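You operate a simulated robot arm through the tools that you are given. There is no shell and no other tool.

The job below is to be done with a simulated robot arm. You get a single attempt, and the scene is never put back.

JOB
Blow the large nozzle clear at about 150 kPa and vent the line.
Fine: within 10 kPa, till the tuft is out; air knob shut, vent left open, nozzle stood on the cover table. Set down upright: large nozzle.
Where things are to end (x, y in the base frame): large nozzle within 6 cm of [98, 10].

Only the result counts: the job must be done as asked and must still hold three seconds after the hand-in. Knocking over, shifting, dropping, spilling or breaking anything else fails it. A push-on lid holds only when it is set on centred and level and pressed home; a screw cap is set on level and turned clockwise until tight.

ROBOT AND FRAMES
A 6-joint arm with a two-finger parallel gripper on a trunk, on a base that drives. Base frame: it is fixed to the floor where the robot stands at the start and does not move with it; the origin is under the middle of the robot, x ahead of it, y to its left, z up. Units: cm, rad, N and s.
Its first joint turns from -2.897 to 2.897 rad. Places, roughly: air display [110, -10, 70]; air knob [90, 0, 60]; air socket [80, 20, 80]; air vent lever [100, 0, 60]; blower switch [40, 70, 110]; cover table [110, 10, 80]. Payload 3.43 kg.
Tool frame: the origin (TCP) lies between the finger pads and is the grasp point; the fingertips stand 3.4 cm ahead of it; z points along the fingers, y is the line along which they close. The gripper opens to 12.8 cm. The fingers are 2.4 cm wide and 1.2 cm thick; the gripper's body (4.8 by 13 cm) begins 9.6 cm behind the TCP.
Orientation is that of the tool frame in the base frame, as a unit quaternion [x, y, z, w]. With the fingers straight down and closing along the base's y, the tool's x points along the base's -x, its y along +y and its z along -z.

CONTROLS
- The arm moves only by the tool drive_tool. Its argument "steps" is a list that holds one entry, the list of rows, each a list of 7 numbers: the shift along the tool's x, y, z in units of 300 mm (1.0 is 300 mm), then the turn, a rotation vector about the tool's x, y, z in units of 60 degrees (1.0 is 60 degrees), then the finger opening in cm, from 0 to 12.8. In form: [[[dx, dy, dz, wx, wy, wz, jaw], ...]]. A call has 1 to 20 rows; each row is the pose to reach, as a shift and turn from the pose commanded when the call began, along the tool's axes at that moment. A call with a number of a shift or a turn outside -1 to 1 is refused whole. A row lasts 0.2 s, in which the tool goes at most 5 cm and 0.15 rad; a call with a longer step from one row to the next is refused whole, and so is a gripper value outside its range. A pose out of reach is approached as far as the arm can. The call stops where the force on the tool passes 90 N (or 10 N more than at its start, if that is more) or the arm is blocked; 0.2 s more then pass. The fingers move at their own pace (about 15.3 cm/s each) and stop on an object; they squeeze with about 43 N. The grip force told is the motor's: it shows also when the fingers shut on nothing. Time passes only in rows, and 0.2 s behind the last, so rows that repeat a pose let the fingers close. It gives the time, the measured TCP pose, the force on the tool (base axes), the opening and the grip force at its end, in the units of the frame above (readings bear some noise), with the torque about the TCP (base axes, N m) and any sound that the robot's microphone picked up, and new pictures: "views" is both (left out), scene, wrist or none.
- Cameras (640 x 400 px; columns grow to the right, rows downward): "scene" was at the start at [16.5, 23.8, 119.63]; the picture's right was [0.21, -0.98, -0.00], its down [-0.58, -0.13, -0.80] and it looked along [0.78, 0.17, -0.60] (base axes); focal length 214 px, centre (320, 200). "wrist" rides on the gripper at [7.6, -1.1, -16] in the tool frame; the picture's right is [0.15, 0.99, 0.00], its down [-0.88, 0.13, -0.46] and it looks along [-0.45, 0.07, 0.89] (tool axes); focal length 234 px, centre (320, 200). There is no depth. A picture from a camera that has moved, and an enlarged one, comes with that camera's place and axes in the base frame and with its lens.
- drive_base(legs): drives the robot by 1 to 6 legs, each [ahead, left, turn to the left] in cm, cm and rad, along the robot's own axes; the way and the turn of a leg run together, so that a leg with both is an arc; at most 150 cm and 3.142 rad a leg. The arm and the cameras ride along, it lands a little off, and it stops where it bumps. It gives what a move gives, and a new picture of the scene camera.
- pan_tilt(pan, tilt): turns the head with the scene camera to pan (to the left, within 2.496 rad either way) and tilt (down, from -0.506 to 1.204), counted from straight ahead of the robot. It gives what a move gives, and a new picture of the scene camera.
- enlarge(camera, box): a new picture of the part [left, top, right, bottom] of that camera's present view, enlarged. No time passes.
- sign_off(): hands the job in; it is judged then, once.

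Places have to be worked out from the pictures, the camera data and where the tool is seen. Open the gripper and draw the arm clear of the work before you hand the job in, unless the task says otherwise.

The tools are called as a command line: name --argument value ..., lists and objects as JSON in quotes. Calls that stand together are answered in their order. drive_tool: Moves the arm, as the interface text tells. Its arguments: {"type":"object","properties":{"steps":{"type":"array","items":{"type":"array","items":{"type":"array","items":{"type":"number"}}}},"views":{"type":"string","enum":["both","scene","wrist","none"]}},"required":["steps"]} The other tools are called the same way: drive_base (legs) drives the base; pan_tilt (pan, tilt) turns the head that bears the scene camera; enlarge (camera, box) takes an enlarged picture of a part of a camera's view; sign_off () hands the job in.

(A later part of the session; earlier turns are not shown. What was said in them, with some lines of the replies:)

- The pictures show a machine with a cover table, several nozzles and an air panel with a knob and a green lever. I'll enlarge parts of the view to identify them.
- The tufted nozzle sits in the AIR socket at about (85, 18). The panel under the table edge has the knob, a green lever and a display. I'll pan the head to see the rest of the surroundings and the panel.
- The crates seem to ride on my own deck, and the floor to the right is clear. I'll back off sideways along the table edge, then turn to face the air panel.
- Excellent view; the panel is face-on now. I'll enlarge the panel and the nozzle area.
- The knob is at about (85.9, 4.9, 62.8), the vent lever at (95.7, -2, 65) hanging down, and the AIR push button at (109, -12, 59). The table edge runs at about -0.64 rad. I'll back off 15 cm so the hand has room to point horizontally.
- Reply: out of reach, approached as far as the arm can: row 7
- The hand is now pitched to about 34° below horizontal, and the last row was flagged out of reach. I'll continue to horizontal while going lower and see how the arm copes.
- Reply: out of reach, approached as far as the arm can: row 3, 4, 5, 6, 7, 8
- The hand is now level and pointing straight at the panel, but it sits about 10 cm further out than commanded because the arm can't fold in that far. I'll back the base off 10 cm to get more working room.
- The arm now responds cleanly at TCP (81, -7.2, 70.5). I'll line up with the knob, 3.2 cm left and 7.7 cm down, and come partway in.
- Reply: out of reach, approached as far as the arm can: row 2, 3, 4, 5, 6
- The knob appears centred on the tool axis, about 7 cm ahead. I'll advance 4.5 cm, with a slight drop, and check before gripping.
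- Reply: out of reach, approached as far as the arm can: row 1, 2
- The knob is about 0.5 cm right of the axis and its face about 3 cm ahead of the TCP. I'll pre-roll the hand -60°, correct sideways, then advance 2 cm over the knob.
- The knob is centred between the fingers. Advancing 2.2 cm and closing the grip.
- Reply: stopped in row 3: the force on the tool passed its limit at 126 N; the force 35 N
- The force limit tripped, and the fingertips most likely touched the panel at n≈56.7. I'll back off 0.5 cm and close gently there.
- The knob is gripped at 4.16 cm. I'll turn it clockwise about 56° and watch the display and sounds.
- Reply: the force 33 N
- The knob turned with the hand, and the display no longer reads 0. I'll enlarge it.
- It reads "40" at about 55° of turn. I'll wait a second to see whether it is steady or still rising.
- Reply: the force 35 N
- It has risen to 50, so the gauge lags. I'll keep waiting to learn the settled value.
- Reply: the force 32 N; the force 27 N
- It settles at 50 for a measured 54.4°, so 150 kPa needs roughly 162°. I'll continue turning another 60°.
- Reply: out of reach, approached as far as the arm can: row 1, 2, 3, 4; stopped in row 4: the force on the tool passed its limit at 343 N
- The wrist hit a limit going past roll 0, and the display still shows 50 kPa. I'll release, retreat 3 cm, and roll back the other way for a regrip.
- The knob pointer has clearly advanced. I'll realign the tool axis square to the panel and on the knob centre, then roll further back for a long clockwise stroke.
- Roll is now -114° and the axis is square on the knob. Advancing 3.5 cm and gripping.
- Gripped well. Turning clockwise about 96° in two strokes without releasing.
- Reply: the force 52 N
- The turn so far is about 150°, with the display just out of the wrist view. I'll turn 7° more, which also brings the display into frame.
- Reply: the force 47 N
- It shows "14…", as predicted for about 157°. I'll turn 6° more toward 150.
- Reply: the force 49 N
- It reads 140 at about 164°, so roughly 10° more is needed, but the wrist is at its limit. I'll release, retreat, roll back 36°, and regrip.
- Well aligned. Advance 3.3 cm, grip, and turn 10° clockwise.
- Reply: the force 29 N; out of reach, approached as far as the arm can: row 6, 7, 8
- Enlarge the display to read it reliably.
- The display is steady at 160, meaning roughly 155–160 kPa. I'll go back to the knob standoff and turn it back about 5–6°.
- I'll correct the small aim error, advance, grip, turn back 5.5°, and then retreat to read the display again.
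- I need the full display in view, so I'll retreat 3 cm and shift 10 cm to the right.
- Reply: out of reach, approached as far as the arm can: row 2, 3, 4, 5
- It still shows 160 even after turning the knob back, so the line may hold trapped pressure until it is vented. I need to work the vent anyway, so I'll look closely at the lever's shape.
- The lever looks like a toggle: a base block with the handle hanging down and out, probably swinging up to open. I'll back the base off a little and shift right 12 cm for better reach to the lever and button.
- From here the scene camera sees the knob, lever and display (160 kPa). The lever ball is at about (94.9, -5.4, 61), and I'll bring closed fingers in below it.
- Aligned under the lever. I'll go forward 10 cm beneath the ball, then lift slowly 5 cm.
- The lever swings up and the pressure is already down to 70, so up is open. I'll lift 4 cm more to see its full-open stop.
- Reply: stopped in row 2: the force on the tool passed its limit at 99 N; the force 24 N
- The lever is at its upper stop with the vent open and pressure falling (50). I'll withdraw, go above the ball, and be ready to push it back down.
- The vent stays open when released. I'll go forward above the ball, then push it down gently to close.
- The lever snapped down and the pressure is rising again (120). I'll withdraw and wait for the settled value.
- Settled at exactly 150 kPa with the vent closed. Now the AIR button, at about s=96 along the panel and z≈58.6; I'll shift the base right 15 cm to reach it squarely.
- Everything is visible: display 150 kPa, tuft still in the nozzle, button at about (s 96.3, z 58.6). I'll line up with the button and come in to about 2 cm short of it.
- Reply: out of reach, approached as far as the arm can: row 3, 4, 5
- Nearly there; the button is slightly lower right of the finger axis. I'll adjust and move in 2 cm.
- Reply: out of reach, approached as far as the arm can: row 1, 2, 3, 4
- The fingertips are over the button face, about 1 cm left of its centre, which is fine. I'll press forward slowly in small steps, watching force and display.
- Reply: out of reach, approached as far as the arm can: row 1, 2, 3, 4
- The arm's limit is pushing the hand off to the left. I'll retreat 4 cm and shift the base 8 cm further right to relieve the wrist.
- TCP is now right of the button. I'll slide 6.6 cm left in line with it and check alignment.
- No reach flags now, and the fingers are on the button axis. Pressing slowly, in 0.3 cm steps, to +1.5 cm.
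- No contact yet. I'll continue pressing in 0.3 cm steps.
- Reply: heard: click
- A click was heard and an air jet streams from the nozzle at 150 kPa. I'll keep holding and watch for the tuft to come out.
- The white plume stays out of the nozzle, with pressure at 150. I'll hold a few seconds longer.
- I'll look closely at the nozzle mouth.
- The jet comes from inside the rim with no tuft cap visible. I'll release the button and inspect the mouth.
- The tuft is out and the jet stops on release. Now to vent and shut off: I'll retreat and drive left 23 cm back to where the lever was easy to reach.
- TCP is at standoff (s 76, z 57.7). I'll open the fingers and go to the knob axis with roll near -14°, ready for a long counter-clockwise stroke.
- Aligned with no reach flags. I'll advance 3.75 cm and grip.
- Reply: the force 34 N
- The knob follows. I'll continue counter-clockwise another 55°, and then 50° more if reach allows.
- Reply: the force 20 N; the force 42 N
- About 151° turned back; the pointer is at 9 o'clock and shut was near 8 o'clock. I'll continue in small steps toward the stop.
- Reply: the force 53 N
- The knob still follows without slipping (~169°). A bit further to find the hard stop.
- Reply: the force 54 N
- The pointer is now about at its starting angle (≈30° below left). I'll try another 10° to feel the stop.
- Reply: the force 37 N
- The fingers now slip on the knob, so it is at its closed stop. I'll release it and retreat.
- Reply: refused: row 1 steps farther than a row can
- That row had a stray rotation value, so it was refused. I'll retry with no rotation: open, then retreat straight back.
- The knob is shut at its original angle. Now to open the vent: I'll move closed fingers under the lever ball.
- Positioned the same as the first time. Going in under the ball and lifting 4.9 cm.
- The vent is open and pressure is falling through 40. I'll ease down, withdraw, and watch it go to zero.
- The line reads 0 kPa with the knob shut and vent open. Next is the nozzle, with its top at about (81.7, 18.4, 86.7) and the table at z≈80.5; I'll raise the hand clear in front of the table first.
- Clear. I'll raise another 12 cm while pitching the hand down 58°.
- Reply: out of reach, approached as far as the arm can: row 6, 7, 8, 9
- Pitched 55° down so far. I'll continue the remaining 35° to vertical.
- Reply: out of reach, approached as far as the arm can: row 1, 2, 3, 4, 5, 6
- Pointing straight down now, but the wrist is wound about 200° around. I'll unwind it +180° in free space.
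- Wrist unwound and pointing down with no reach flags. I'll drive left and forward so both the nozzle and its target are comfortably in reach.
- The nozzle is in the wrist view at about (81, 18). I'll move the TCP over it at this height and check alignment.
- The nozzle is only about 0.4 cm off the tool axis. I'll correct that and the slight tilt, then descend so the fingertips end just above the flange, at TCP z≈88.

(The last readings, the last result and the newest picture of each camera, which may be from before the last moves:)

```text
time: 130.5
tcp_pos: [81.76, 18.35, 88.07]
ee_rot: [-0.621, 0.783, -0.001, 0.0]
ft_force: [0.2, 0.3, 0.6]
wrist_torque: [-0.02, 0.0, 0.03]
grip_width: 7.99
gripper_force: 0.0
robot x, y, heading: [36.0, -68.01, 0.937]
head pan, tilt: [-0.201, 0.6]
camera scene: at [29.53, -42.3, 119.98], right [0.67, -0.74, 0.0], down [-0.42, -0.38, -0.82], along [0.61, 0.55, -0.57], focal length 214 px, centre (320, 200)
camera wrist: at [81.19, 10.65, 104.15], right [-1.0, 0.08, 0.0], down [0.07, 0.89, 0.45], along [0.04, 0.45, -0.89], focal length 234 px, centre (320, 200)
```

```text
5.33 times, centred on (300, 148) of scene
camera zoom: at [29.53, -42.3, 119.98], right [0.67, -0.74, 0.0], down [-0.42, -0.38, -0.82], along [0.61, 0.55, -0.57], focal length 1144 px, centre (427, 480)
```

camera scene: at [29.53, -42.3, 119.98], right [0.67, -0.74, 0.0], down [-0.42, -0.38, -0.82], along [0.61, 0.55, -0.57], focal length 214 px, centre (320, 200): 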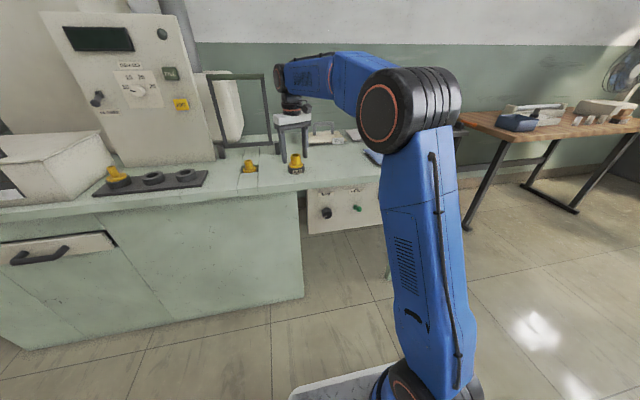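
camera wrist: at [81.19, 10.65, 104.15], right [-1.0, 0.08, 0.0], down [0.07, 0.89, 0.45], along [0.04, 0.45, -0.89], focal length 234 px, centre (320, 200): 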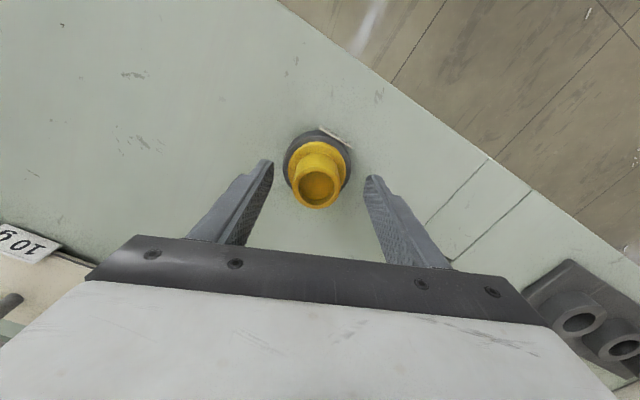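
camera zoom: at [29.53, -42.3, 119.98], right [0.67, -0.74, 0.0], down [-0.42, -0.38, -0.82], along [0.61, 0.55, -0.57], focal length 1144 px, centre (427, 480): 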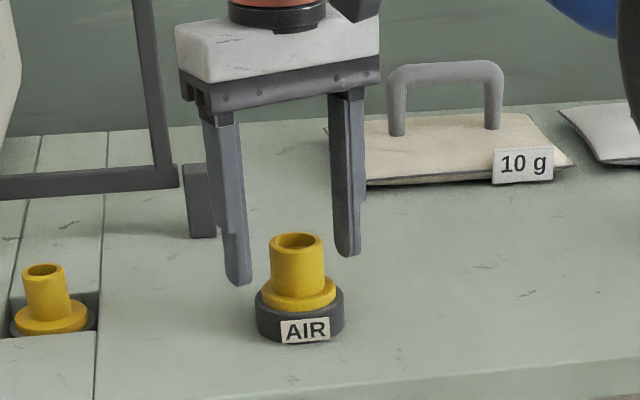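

The fingertips straddle the tube, about 1.5 cm above the flange. I'll lower 0.9 cm more and close on the tube.

drive_tool --steps '[[[0, 0, 0.03, 0, 0, 0, 8], [0, 0, 0.03, 0, 0, 0, 6], [0, 0, 0.03, 0, 0, 0, 4.5], [0, 0, 0.03, 0, 0, 0, 3.5], [0, 0, 0.03, 0, 0, 0, 2.8], [0, 0, 0.03, 0, 0, 0, 2.8]]]'

enlarge --camera "scene" --box '[240, 110, 360, 185]'

```text
time: 131.9
tcp_pos: [81.83, 18.22, 87.3]
ee_rot: [-0.621, 0.783, 0.0, 0.0]
ft_force: [4.3, -2.8, 0.6]
wrist_torque: [-0.16, -0.32, -0.06]
grip_width: 3.85
gripper_force: 43.2
robot x, y, heading: [35.82, -67.85, 0.945]
head pan, tilt: [-0.201, 0.6]
camera scene: at [29.54, -42.31, 119.99], right [0.67, -0.74, 0.0], down [-0.42, -0.38, -0.82], along [0.61, 0.55, -0.57], focal length 214 px, centre (320, 200)
camera wrist: at [81.25, 10.63, 103.34], right [-1.0, 0.08, 0.0], down [0.07, 0.89, 0.45], along [0.04, 0.45, -0.89], focal length 234 px, centre (320, 200)
```

scene: 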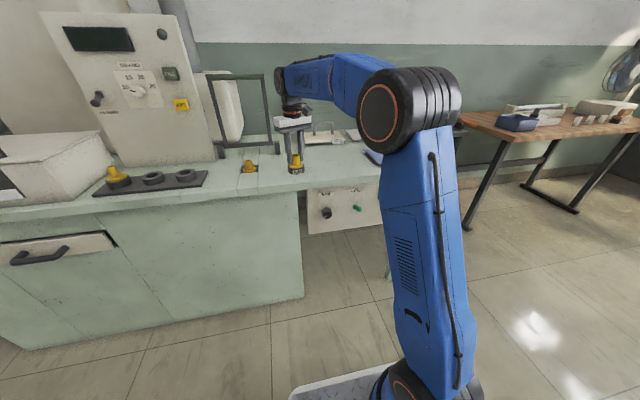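
wrist: 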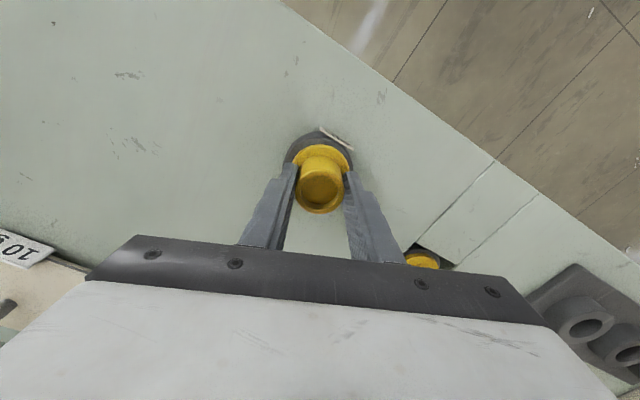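

```text
5.33 times, centred on (300, 148) of scene
camera zoom: at [29.54, -42.31, 119.99], right [0.67, -0.74, 0.0], down [-0.42, -0.38, -0.82], along [0.61, 0.55, -0.57], focal length 1144 px, centre (427, 480)
```

zoom: 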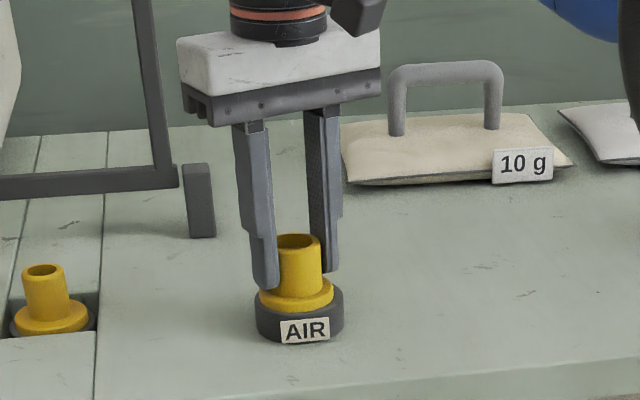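

Gripped on the tube at 3.85 cm, with tips just above the flange. I'll lift slowly straight up 6 cm.

drive_tool --steps '[[[0, 0, -0.02, 0, 0, 0, 2.8], [0, 0, -0.05, 0, 0, 0, 2.8], [0, 0, -0.1, 0, 0, 0, 2.8], [0, 0, -0.15, 0, 0, 0, 2.8], [0, 0, -0.2, 0, 0, 0, 2.8], [0, 0, -0.2, 0, 0, 0, 2.8]]]'

enlarge --camera "scene" --box '[240, 100, 360, 185]'

```text
time: 133.3
tcp_pos: [81.75, 18.22, 93.3]
ee_rot: [-0.622, 0.783, -0.001, -0.001]
ft_force: [-0.4, 0.6, -0.8]
wrist_torque: [0.02, -0.02, -0.02]
grip_width: 3.83
gripper_force: 42.7
robot x, y, heading: [35.98, -67.6, 0.936]
head pan, tilt: [-0.201, 0.6]
camera scene: at [29.52, -42.29, 119.98], right [0.67, -0.74, 0.0], down [-0.42, -0.38, -0.82], along [0.61, 0.55, -0.57], focal length 214 px, centre (320, 200)
camera wrist: at [81.29, 10.62, 109.4], right [-1.0, 0.08, 0.0], down [0.07, 0.89, 0.45], along [0.04, 0.45, -0.89], focal length 234 px, centre (320, 200)
```

scene: 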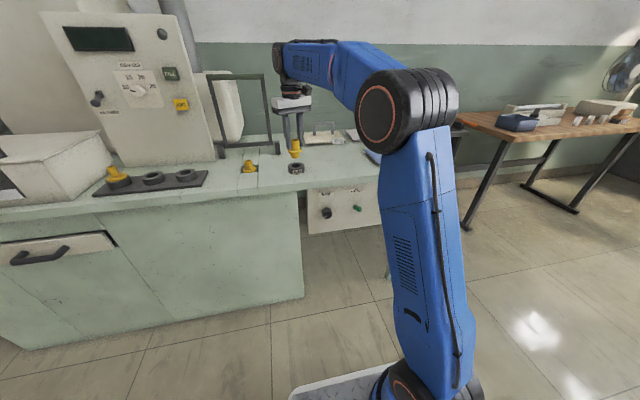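
wrist: 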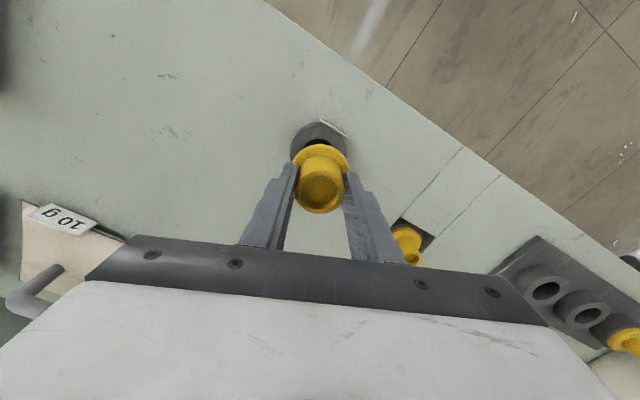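

```text
4.71 times, centred on (300, 142) of scene
camera zoom: at [29.52, -42.29, 119.98], right [0.67, -0.74, 0.0], down [-0.42, -0.38, -0.82], along [0.61, 0.55, -0.57], focal length 1009 px, centre (414, 471)
```

zoom: 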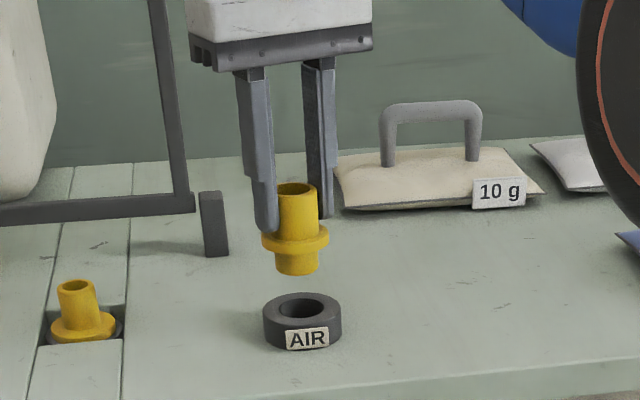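

Nozzle lifted with a straight spigot under the flange. I'll carry it to (98, 10) at this height.

drive_tool --steps '[[[0.02, -0.08, 0, 0, 0, 0, 2.8], [0.05, -0.2, 0, 0, 0, 0, 2.8], [0.08, -0.32, 0, 0, 0, 0, 2.8], [0.11, -0.44, 0, 0, 0, 0, 2.8], [0.135, -0.54, 0, 0, 0, 0, 2.8], [0.144, -0.589, 0, 0, 0, 0, 2.8], [0.144, -0.589, 0, 0, 0, 0, 2.8]]]'

enlarge --camera "scene" --box '[260, 100, 400, 190]'

```text
time: 134.9
tcp_pos: [97.97, 9.83, 93.2]
ee_rot: [-0.622, 0.783, 0.0, -0.001]
ft_force: [-0.5, 0.5, -0.7]
wrist_torque: [0.03, -0.01, 0.0]
grip_width: 3.81
gripper_force: 42.9
robot x, y, heading: [36.38, -67.54, 0.938]
head pan, tilt: [-0.201, 0.6]
camera scene: at [29.54, -42.3, 119.98], right [0.67, -0.74, 0.0], down [-0.42, -0.38, -0.82], along [0.61, 0.55, -0.57], focal length 214 px, centre (320, 200)
camera wrist: at [97.45, 2.26, 109.35], right [-1.0, 0.08, 0.0], down [0.07, 0.89, 0.45], along [0.04, 0.45, -0.89], focal length 234 px, centre (320, 200)
```

scene: 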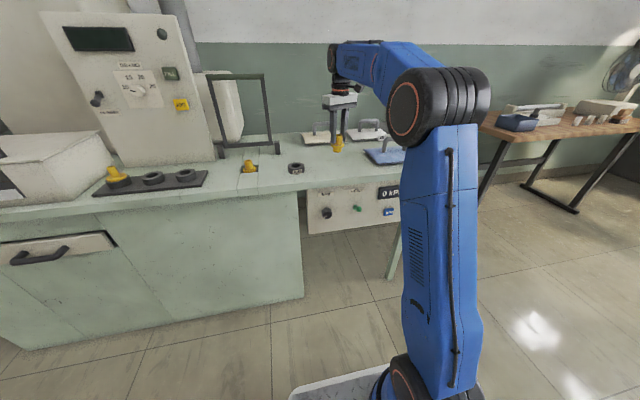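
wrist: 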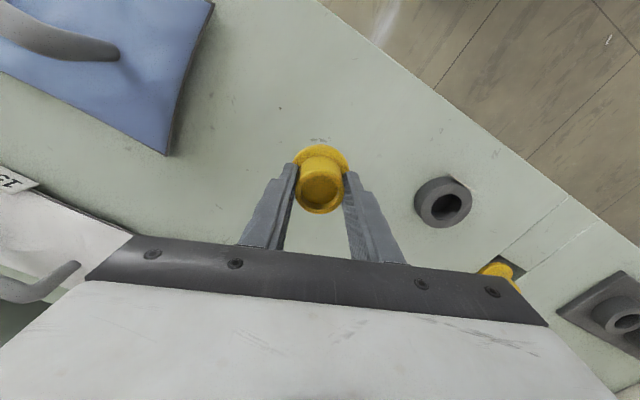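

```text
4.44 times, centred on (330, 145) of scene
camera zoom: at [29.54, -42.3, 119.98], right [0.67, -0.74, 0.0], down [-0.42, -0.38, -0.82], along [0.61, 0.55, -0.57], focal length 953 px, centre (276, 444)
```

zoom: 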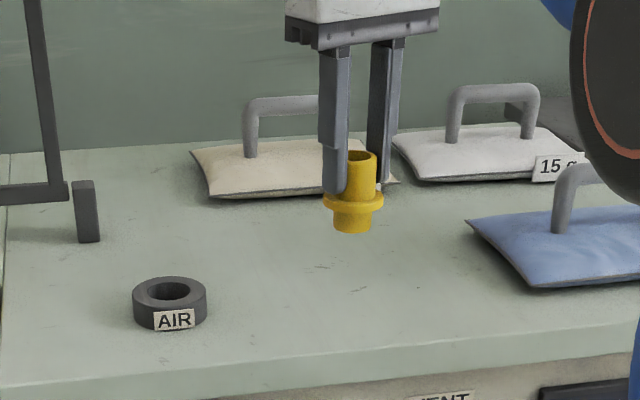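

At (98, 9.8) with clear surface around it. Lowering 5 cm, then in small steps until contact.

drive_tool --steps '[[[0, 0, 0.06, 0, 0, 0, 2.8], [0, 0, 0.11, 0, 0, 0, 2.8], [0, 0, 0.15, 0, 0, 0, 2.8], [0, 0, 0.17, 0, 0, 0, 2.8], [0, 0, 0.17, 0, 0, 0, 2.8]]]'

enlarge --camera "scene" --box '[280, 110, 400, 190]'

```text
time: 136.1
tcp_pos: [98.05, 9.97, 88.17]
ee_rot: [-0.622, 0.783, 0.0, -0.001]
ft_force: [0.4, 0.6, -0.8]
wrist_torque: [0.0, 0.02, 0.0]
grip_width: 3.85
gripper_force: 43.0
robot x, y, heading: [36.17, -67.47, 0.939]
head pan, tilt: [-0.201, 0.6]
camera scene: at [29.53, -42.3, 119.98], right [0.67, -0.74, 0.0], down [-0.42, -0.38, -0.82], along [0.61, 0.55, -0.57], focal length 214 px, centre (320, 200)
camera wrist: at [97.5, 2.39, 104.2], right [-1.0, 0.08, 0.0], down [0.07, 0.89, 0.45], along [0.04, 0.45, -0.89], focal length 234 px, centre (320, 200)
```

scene: 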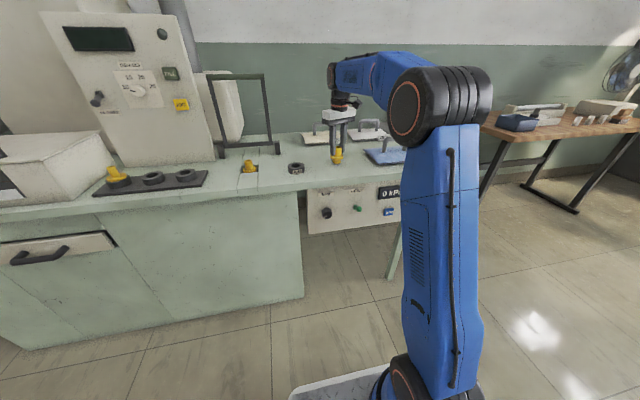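
wrist: 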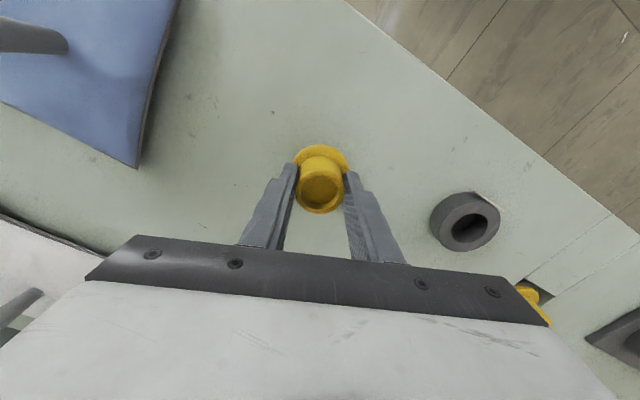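

```text
5.00 times, centred on (340, 150) of scene
camera zoom: at [29.53, -42.3, 119.98], right [0.67, -0.74, 0.0], down [-0.42, -0.38, -0.82], along [0.61, 0.55, -0.57], focal length 1072 px, centre (220, 450)
```

zoom: 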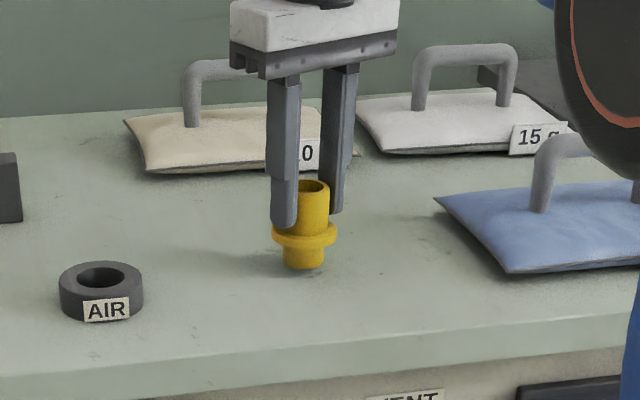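

Just above the surface now. Lowering in 0.15 cm steps, checking force.

drive_tool --steps '[[[0, 0, 0.006, 0, 0, 0, 2.8], [0, 0, 0.012, 0, 0, 0, 2.8], [0, 0, 0.018, 0, 0, 0, 2.8], [0, 0, 0.024, 0, 0, 0, 2.8], [0, 0, 0.024, 0, 0, 0, 2.8]]]' --views "none"

enlarge --camera "scene" --box '[300, 130, 380, 180]'

```text
time: 137.3
tcp_pos: [97.94, 9.89, 87.37]
ee_rot: [-0.622, 0.783, -0.001, 0.0]
ft_force: [0.1, -0.5, -0.8]
wrist_torque: [-0.03, -0.01, 0.02]
grip_width: 3.84
gripper_force: 42.7
robot x, y, heading: [36.11, -67.77, 0.939]
head pan, tilt: [-0.201, 0.6]
```

```text
8.00 times, centred on (340, 155) of scene
camera zoom: at [29.53, -42.3, 119.98], right [0.67, -0.74, 0.0], down [-0.42, -0.38, -0.82], along [0.61, 0.55, -0.57], focal length 1716 px, centre (160, 560)
```

zoom: 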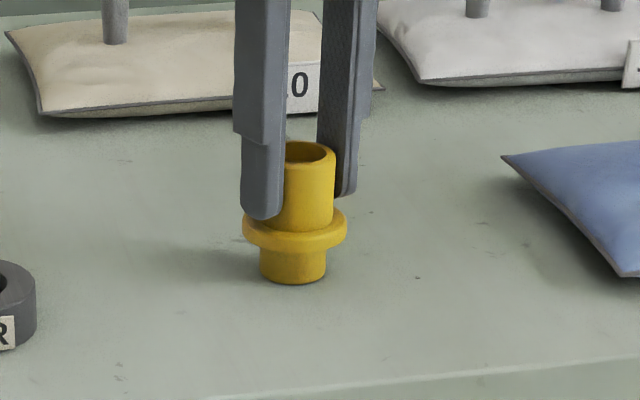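

Very close to the table, no contact force yet. A few more small steps.

drive_tool --steps '[[[0, 0, 0.004, 0, 0, 0, 2.8], [0, 0, 0.008, 0, 0, 0, 2.8], [0, 0, 0.012, 0, 0, 0, 2.8], [0, 0, 0.012, 0, 0, 0, 2.8]]]' --views "none"

enlarge --camera "scene" --box '[300, 130, 380, 180]'

```text
time: 138.3
tcp_pos: [97.87, 9.89, 87.22]
ee_rot: [-0.622, 0.783, 0.0, 0.001]
ft_force: [-0.8, 0.0, 23.2]
wrist_torque: [0.09, 0.17, -0.04]
grip_width: 3.85
gripper_force: 42.9
robot x, y, heading: [36.05, -67.51, 0.939]
head pan, tilt: [-0.201, 0.6]
```

```text
8.00 times, centred on (340, 155) of scene
camera zoom: at [29.47, -42.37, 120.0], right [0.67, -0.74, 0.0], down [-0.42, -0.38, -0.83], along [0.61, 0.55, -0.56], focal length 1716 px, centre (160, 560)
```

zoom: 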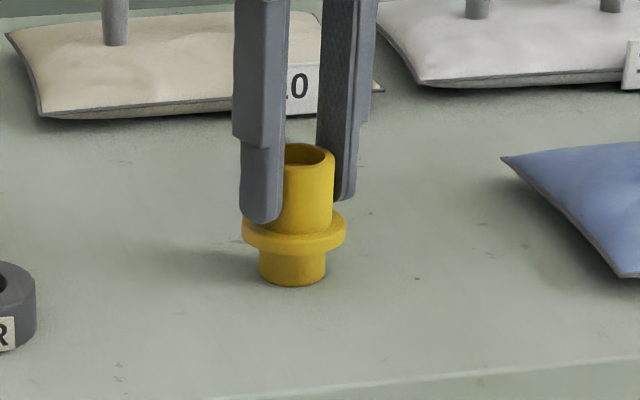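

Contact felt at 23 N: it's standing on the table. I'll ease off 0.1 cm, open gradually, and rise straight up.

drive_tool --steps '[[[0, 0, -0.005, 0, 0, 0, 2.8], [0, 0, -0.005, 0, 0, 0, 4.2], [0, 0, -0.005, 0, 0, 0, 5], [0, 0, -0.005, 0, 0, 0, 7], [0, 0, -0.005, 0, 0, 0, 8], [0, 0, -0.005, 0, 0, 0, 8], [0, 0, -0.08, 0, 0, 0, 8], [0, 0, -0.18, 0, 0, 0, 8], [0, 0, -0.3, 0, 0, 0, 8], [0, 0, -0.44, 0, 0, 0, 8], [0, 0, -0.5, 0, 0, 0, 8]]]'

enlarge --camera "scene" --box '[280, 110, 420, 220]'

```text
time: 140.7
tcp_pos: [97.83, 10.03, 102.11]
ee_rot: [-0.622, 0.783, 0.0, -0.001]
ft_force: [0.2, -0.1, -0.3]
wrist_torque: [-0.03, 0.04, -0.02]
grip_width: 8.02
gripper_force: 0.0
robot x, y, heading: [36.1, -67.78, 0.935]
head pan, tilt: [-0.201, 0.6]
camera scene: at [29.53, -42.3, 119.98], right [0.67, -0.74, 0.0], down [-0.42, -0.38, -0.82], along [0.61, 0.55, -0.57], focal length 214 px, centre (320, 200)
camera wrist: at [97.38, 2.39, 118.09], right [-1.0, 0.08, 0.0], down [0.07, 0.89, 0.45], along [0.04, 0.45, -0.89], focal length 234 px, centre (320, 200)
```

scene: 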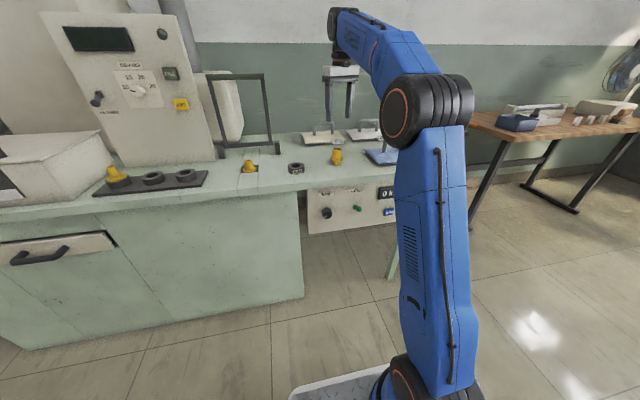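
wrist: 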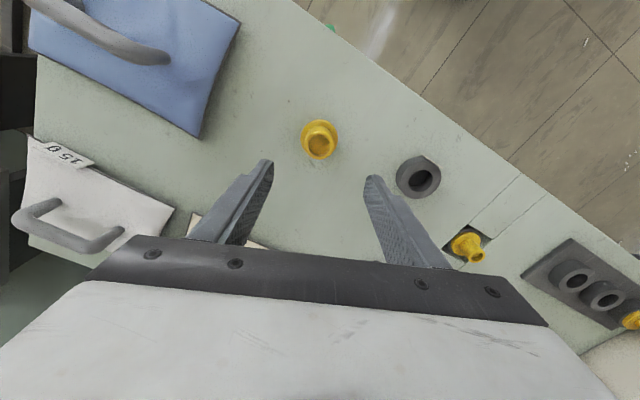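

```text
3.64 times, centred on (350, 165) of scene
camera zoom: at [29.53, -42.3, 119.98], right [0.67, -0.74, 0.0], down [-0.42, -0.38, -0.82], along [0.61, 0.55, -0.57], focal length 780 px, centre (211, 327)
```

zoom: 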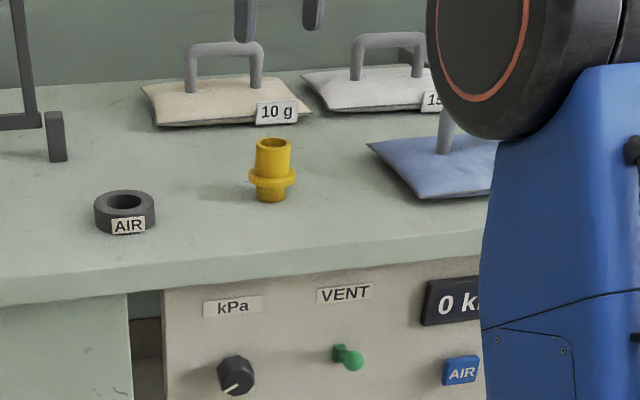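

The nozzle stands upright on the table. I'll double-check the knob, vent lever and display close up.

enlarge --camera "scene" --box '[305, 180, 405, 230]'

```text
6.40 times, centred on (355, 205) of scene
camera zoom: at [29.53, -42.3, 119.98], right [0.67, -0.74, 0.0], down [-0.42, -0.38, -0.82], along [0.61, 0.55, -0.57], focal length 1373 px, centre (96, 168)
```

zoom: 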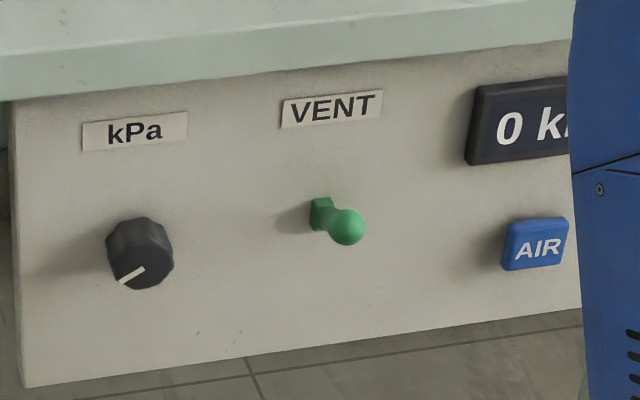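

The vent lever is at its upper (open) stop, the knob is at the shut position, and the display reads 0 kPa. I'll back the robot away to draw the arm clear of the work.

drive_base --legs '[[-25, 0, 0]]'

enlarge --camera "scene" --box '[240, 110, 400, 220]'

```text
time: 142.5
tcp_pos: [83.2, -10.14, 102.02]
ee_rot: [-0.621, 0.784, 0.0, -0.001]
ft_force: [0.3, -0.1, -0.9]
wrist_torque: [0.01, -0.02, -0.01]
grip_width: 7.98
gripper_force: 0.0
robot x, y, heading: [21.44, -88.02, 0.936]
head pan, tilt: [-0.201, 0.6]
camera scene: at [14.84, -62.34, 119.98], right [0.67, -0.74, 0.0], down [-0.42, -0.38, -0.82], along [0.61, 0.55, -0.57], focal length 214 px, centre (320, 200)
```

scene: 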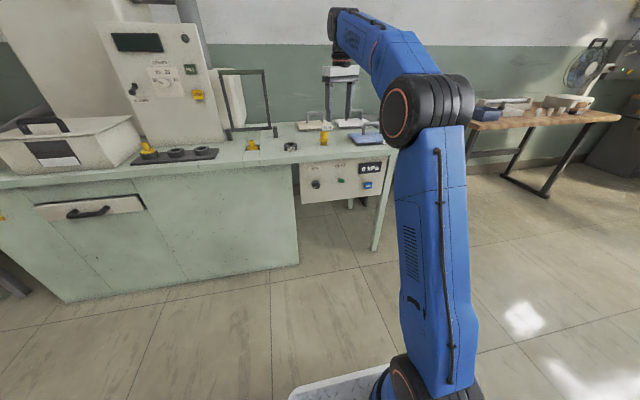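

```text
3.64 times, centred on (320, 165) of scene
camera zoom: at [14.84, -62.34, 119.98], right [0.67, -0.74, 0.0], down [-0.42, -0.38, -0.82], along [0.61, 0.55, -0.57], focal length 780 px, centre (320, 327)
```

zoom: 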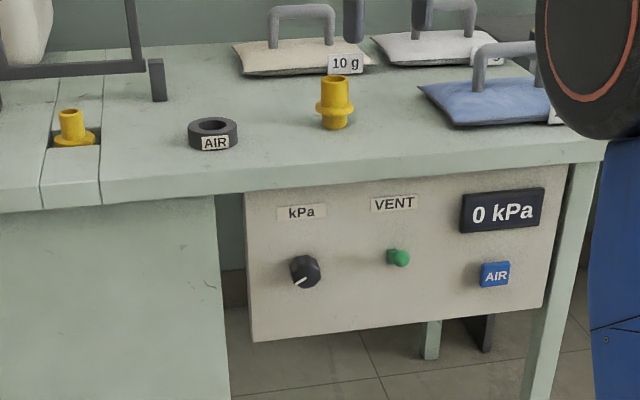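

The nozzle is upright at (98, 10) with the tuft out. The knob is shut, the vent is open at 0 kPa, and the gripper is open and clear, so I'm handing in.

sign_off

```text
The job is handed in.
```

The large nozzle is blown clear, the line is vented, and I've handed the job in. No verdict came back.

- **Blow:** I set the line to 150 kPa and held the AIR button for a little over five seconds. The display read 150 kPa throughout, and the tuft was gone when the jet stopped.
- **Overshoot:** While setting the pressure I overshot to 160 kPa. Turning the knob back didn't lower it, so I opened and closed the vent once, and it settled at 150 before I blew anything.
- **Air line:** The knob is turned back to its shut stop, the vent lever is up in the open position, and the display reads 0 kPa.
- **Nozzle:** It stands upright on the cover table at about (98, 10).
- **Contact:** My fingers pressed the panel once (126 N), and the wrist reached its limit while gripping the knob (343 N). At its top stop, the vent lever took about 99 N. Nothing showed damage afterwards, and nothing else was moved or knocked over that I could see.

The gripper is open and the arm is backed clear of the table.
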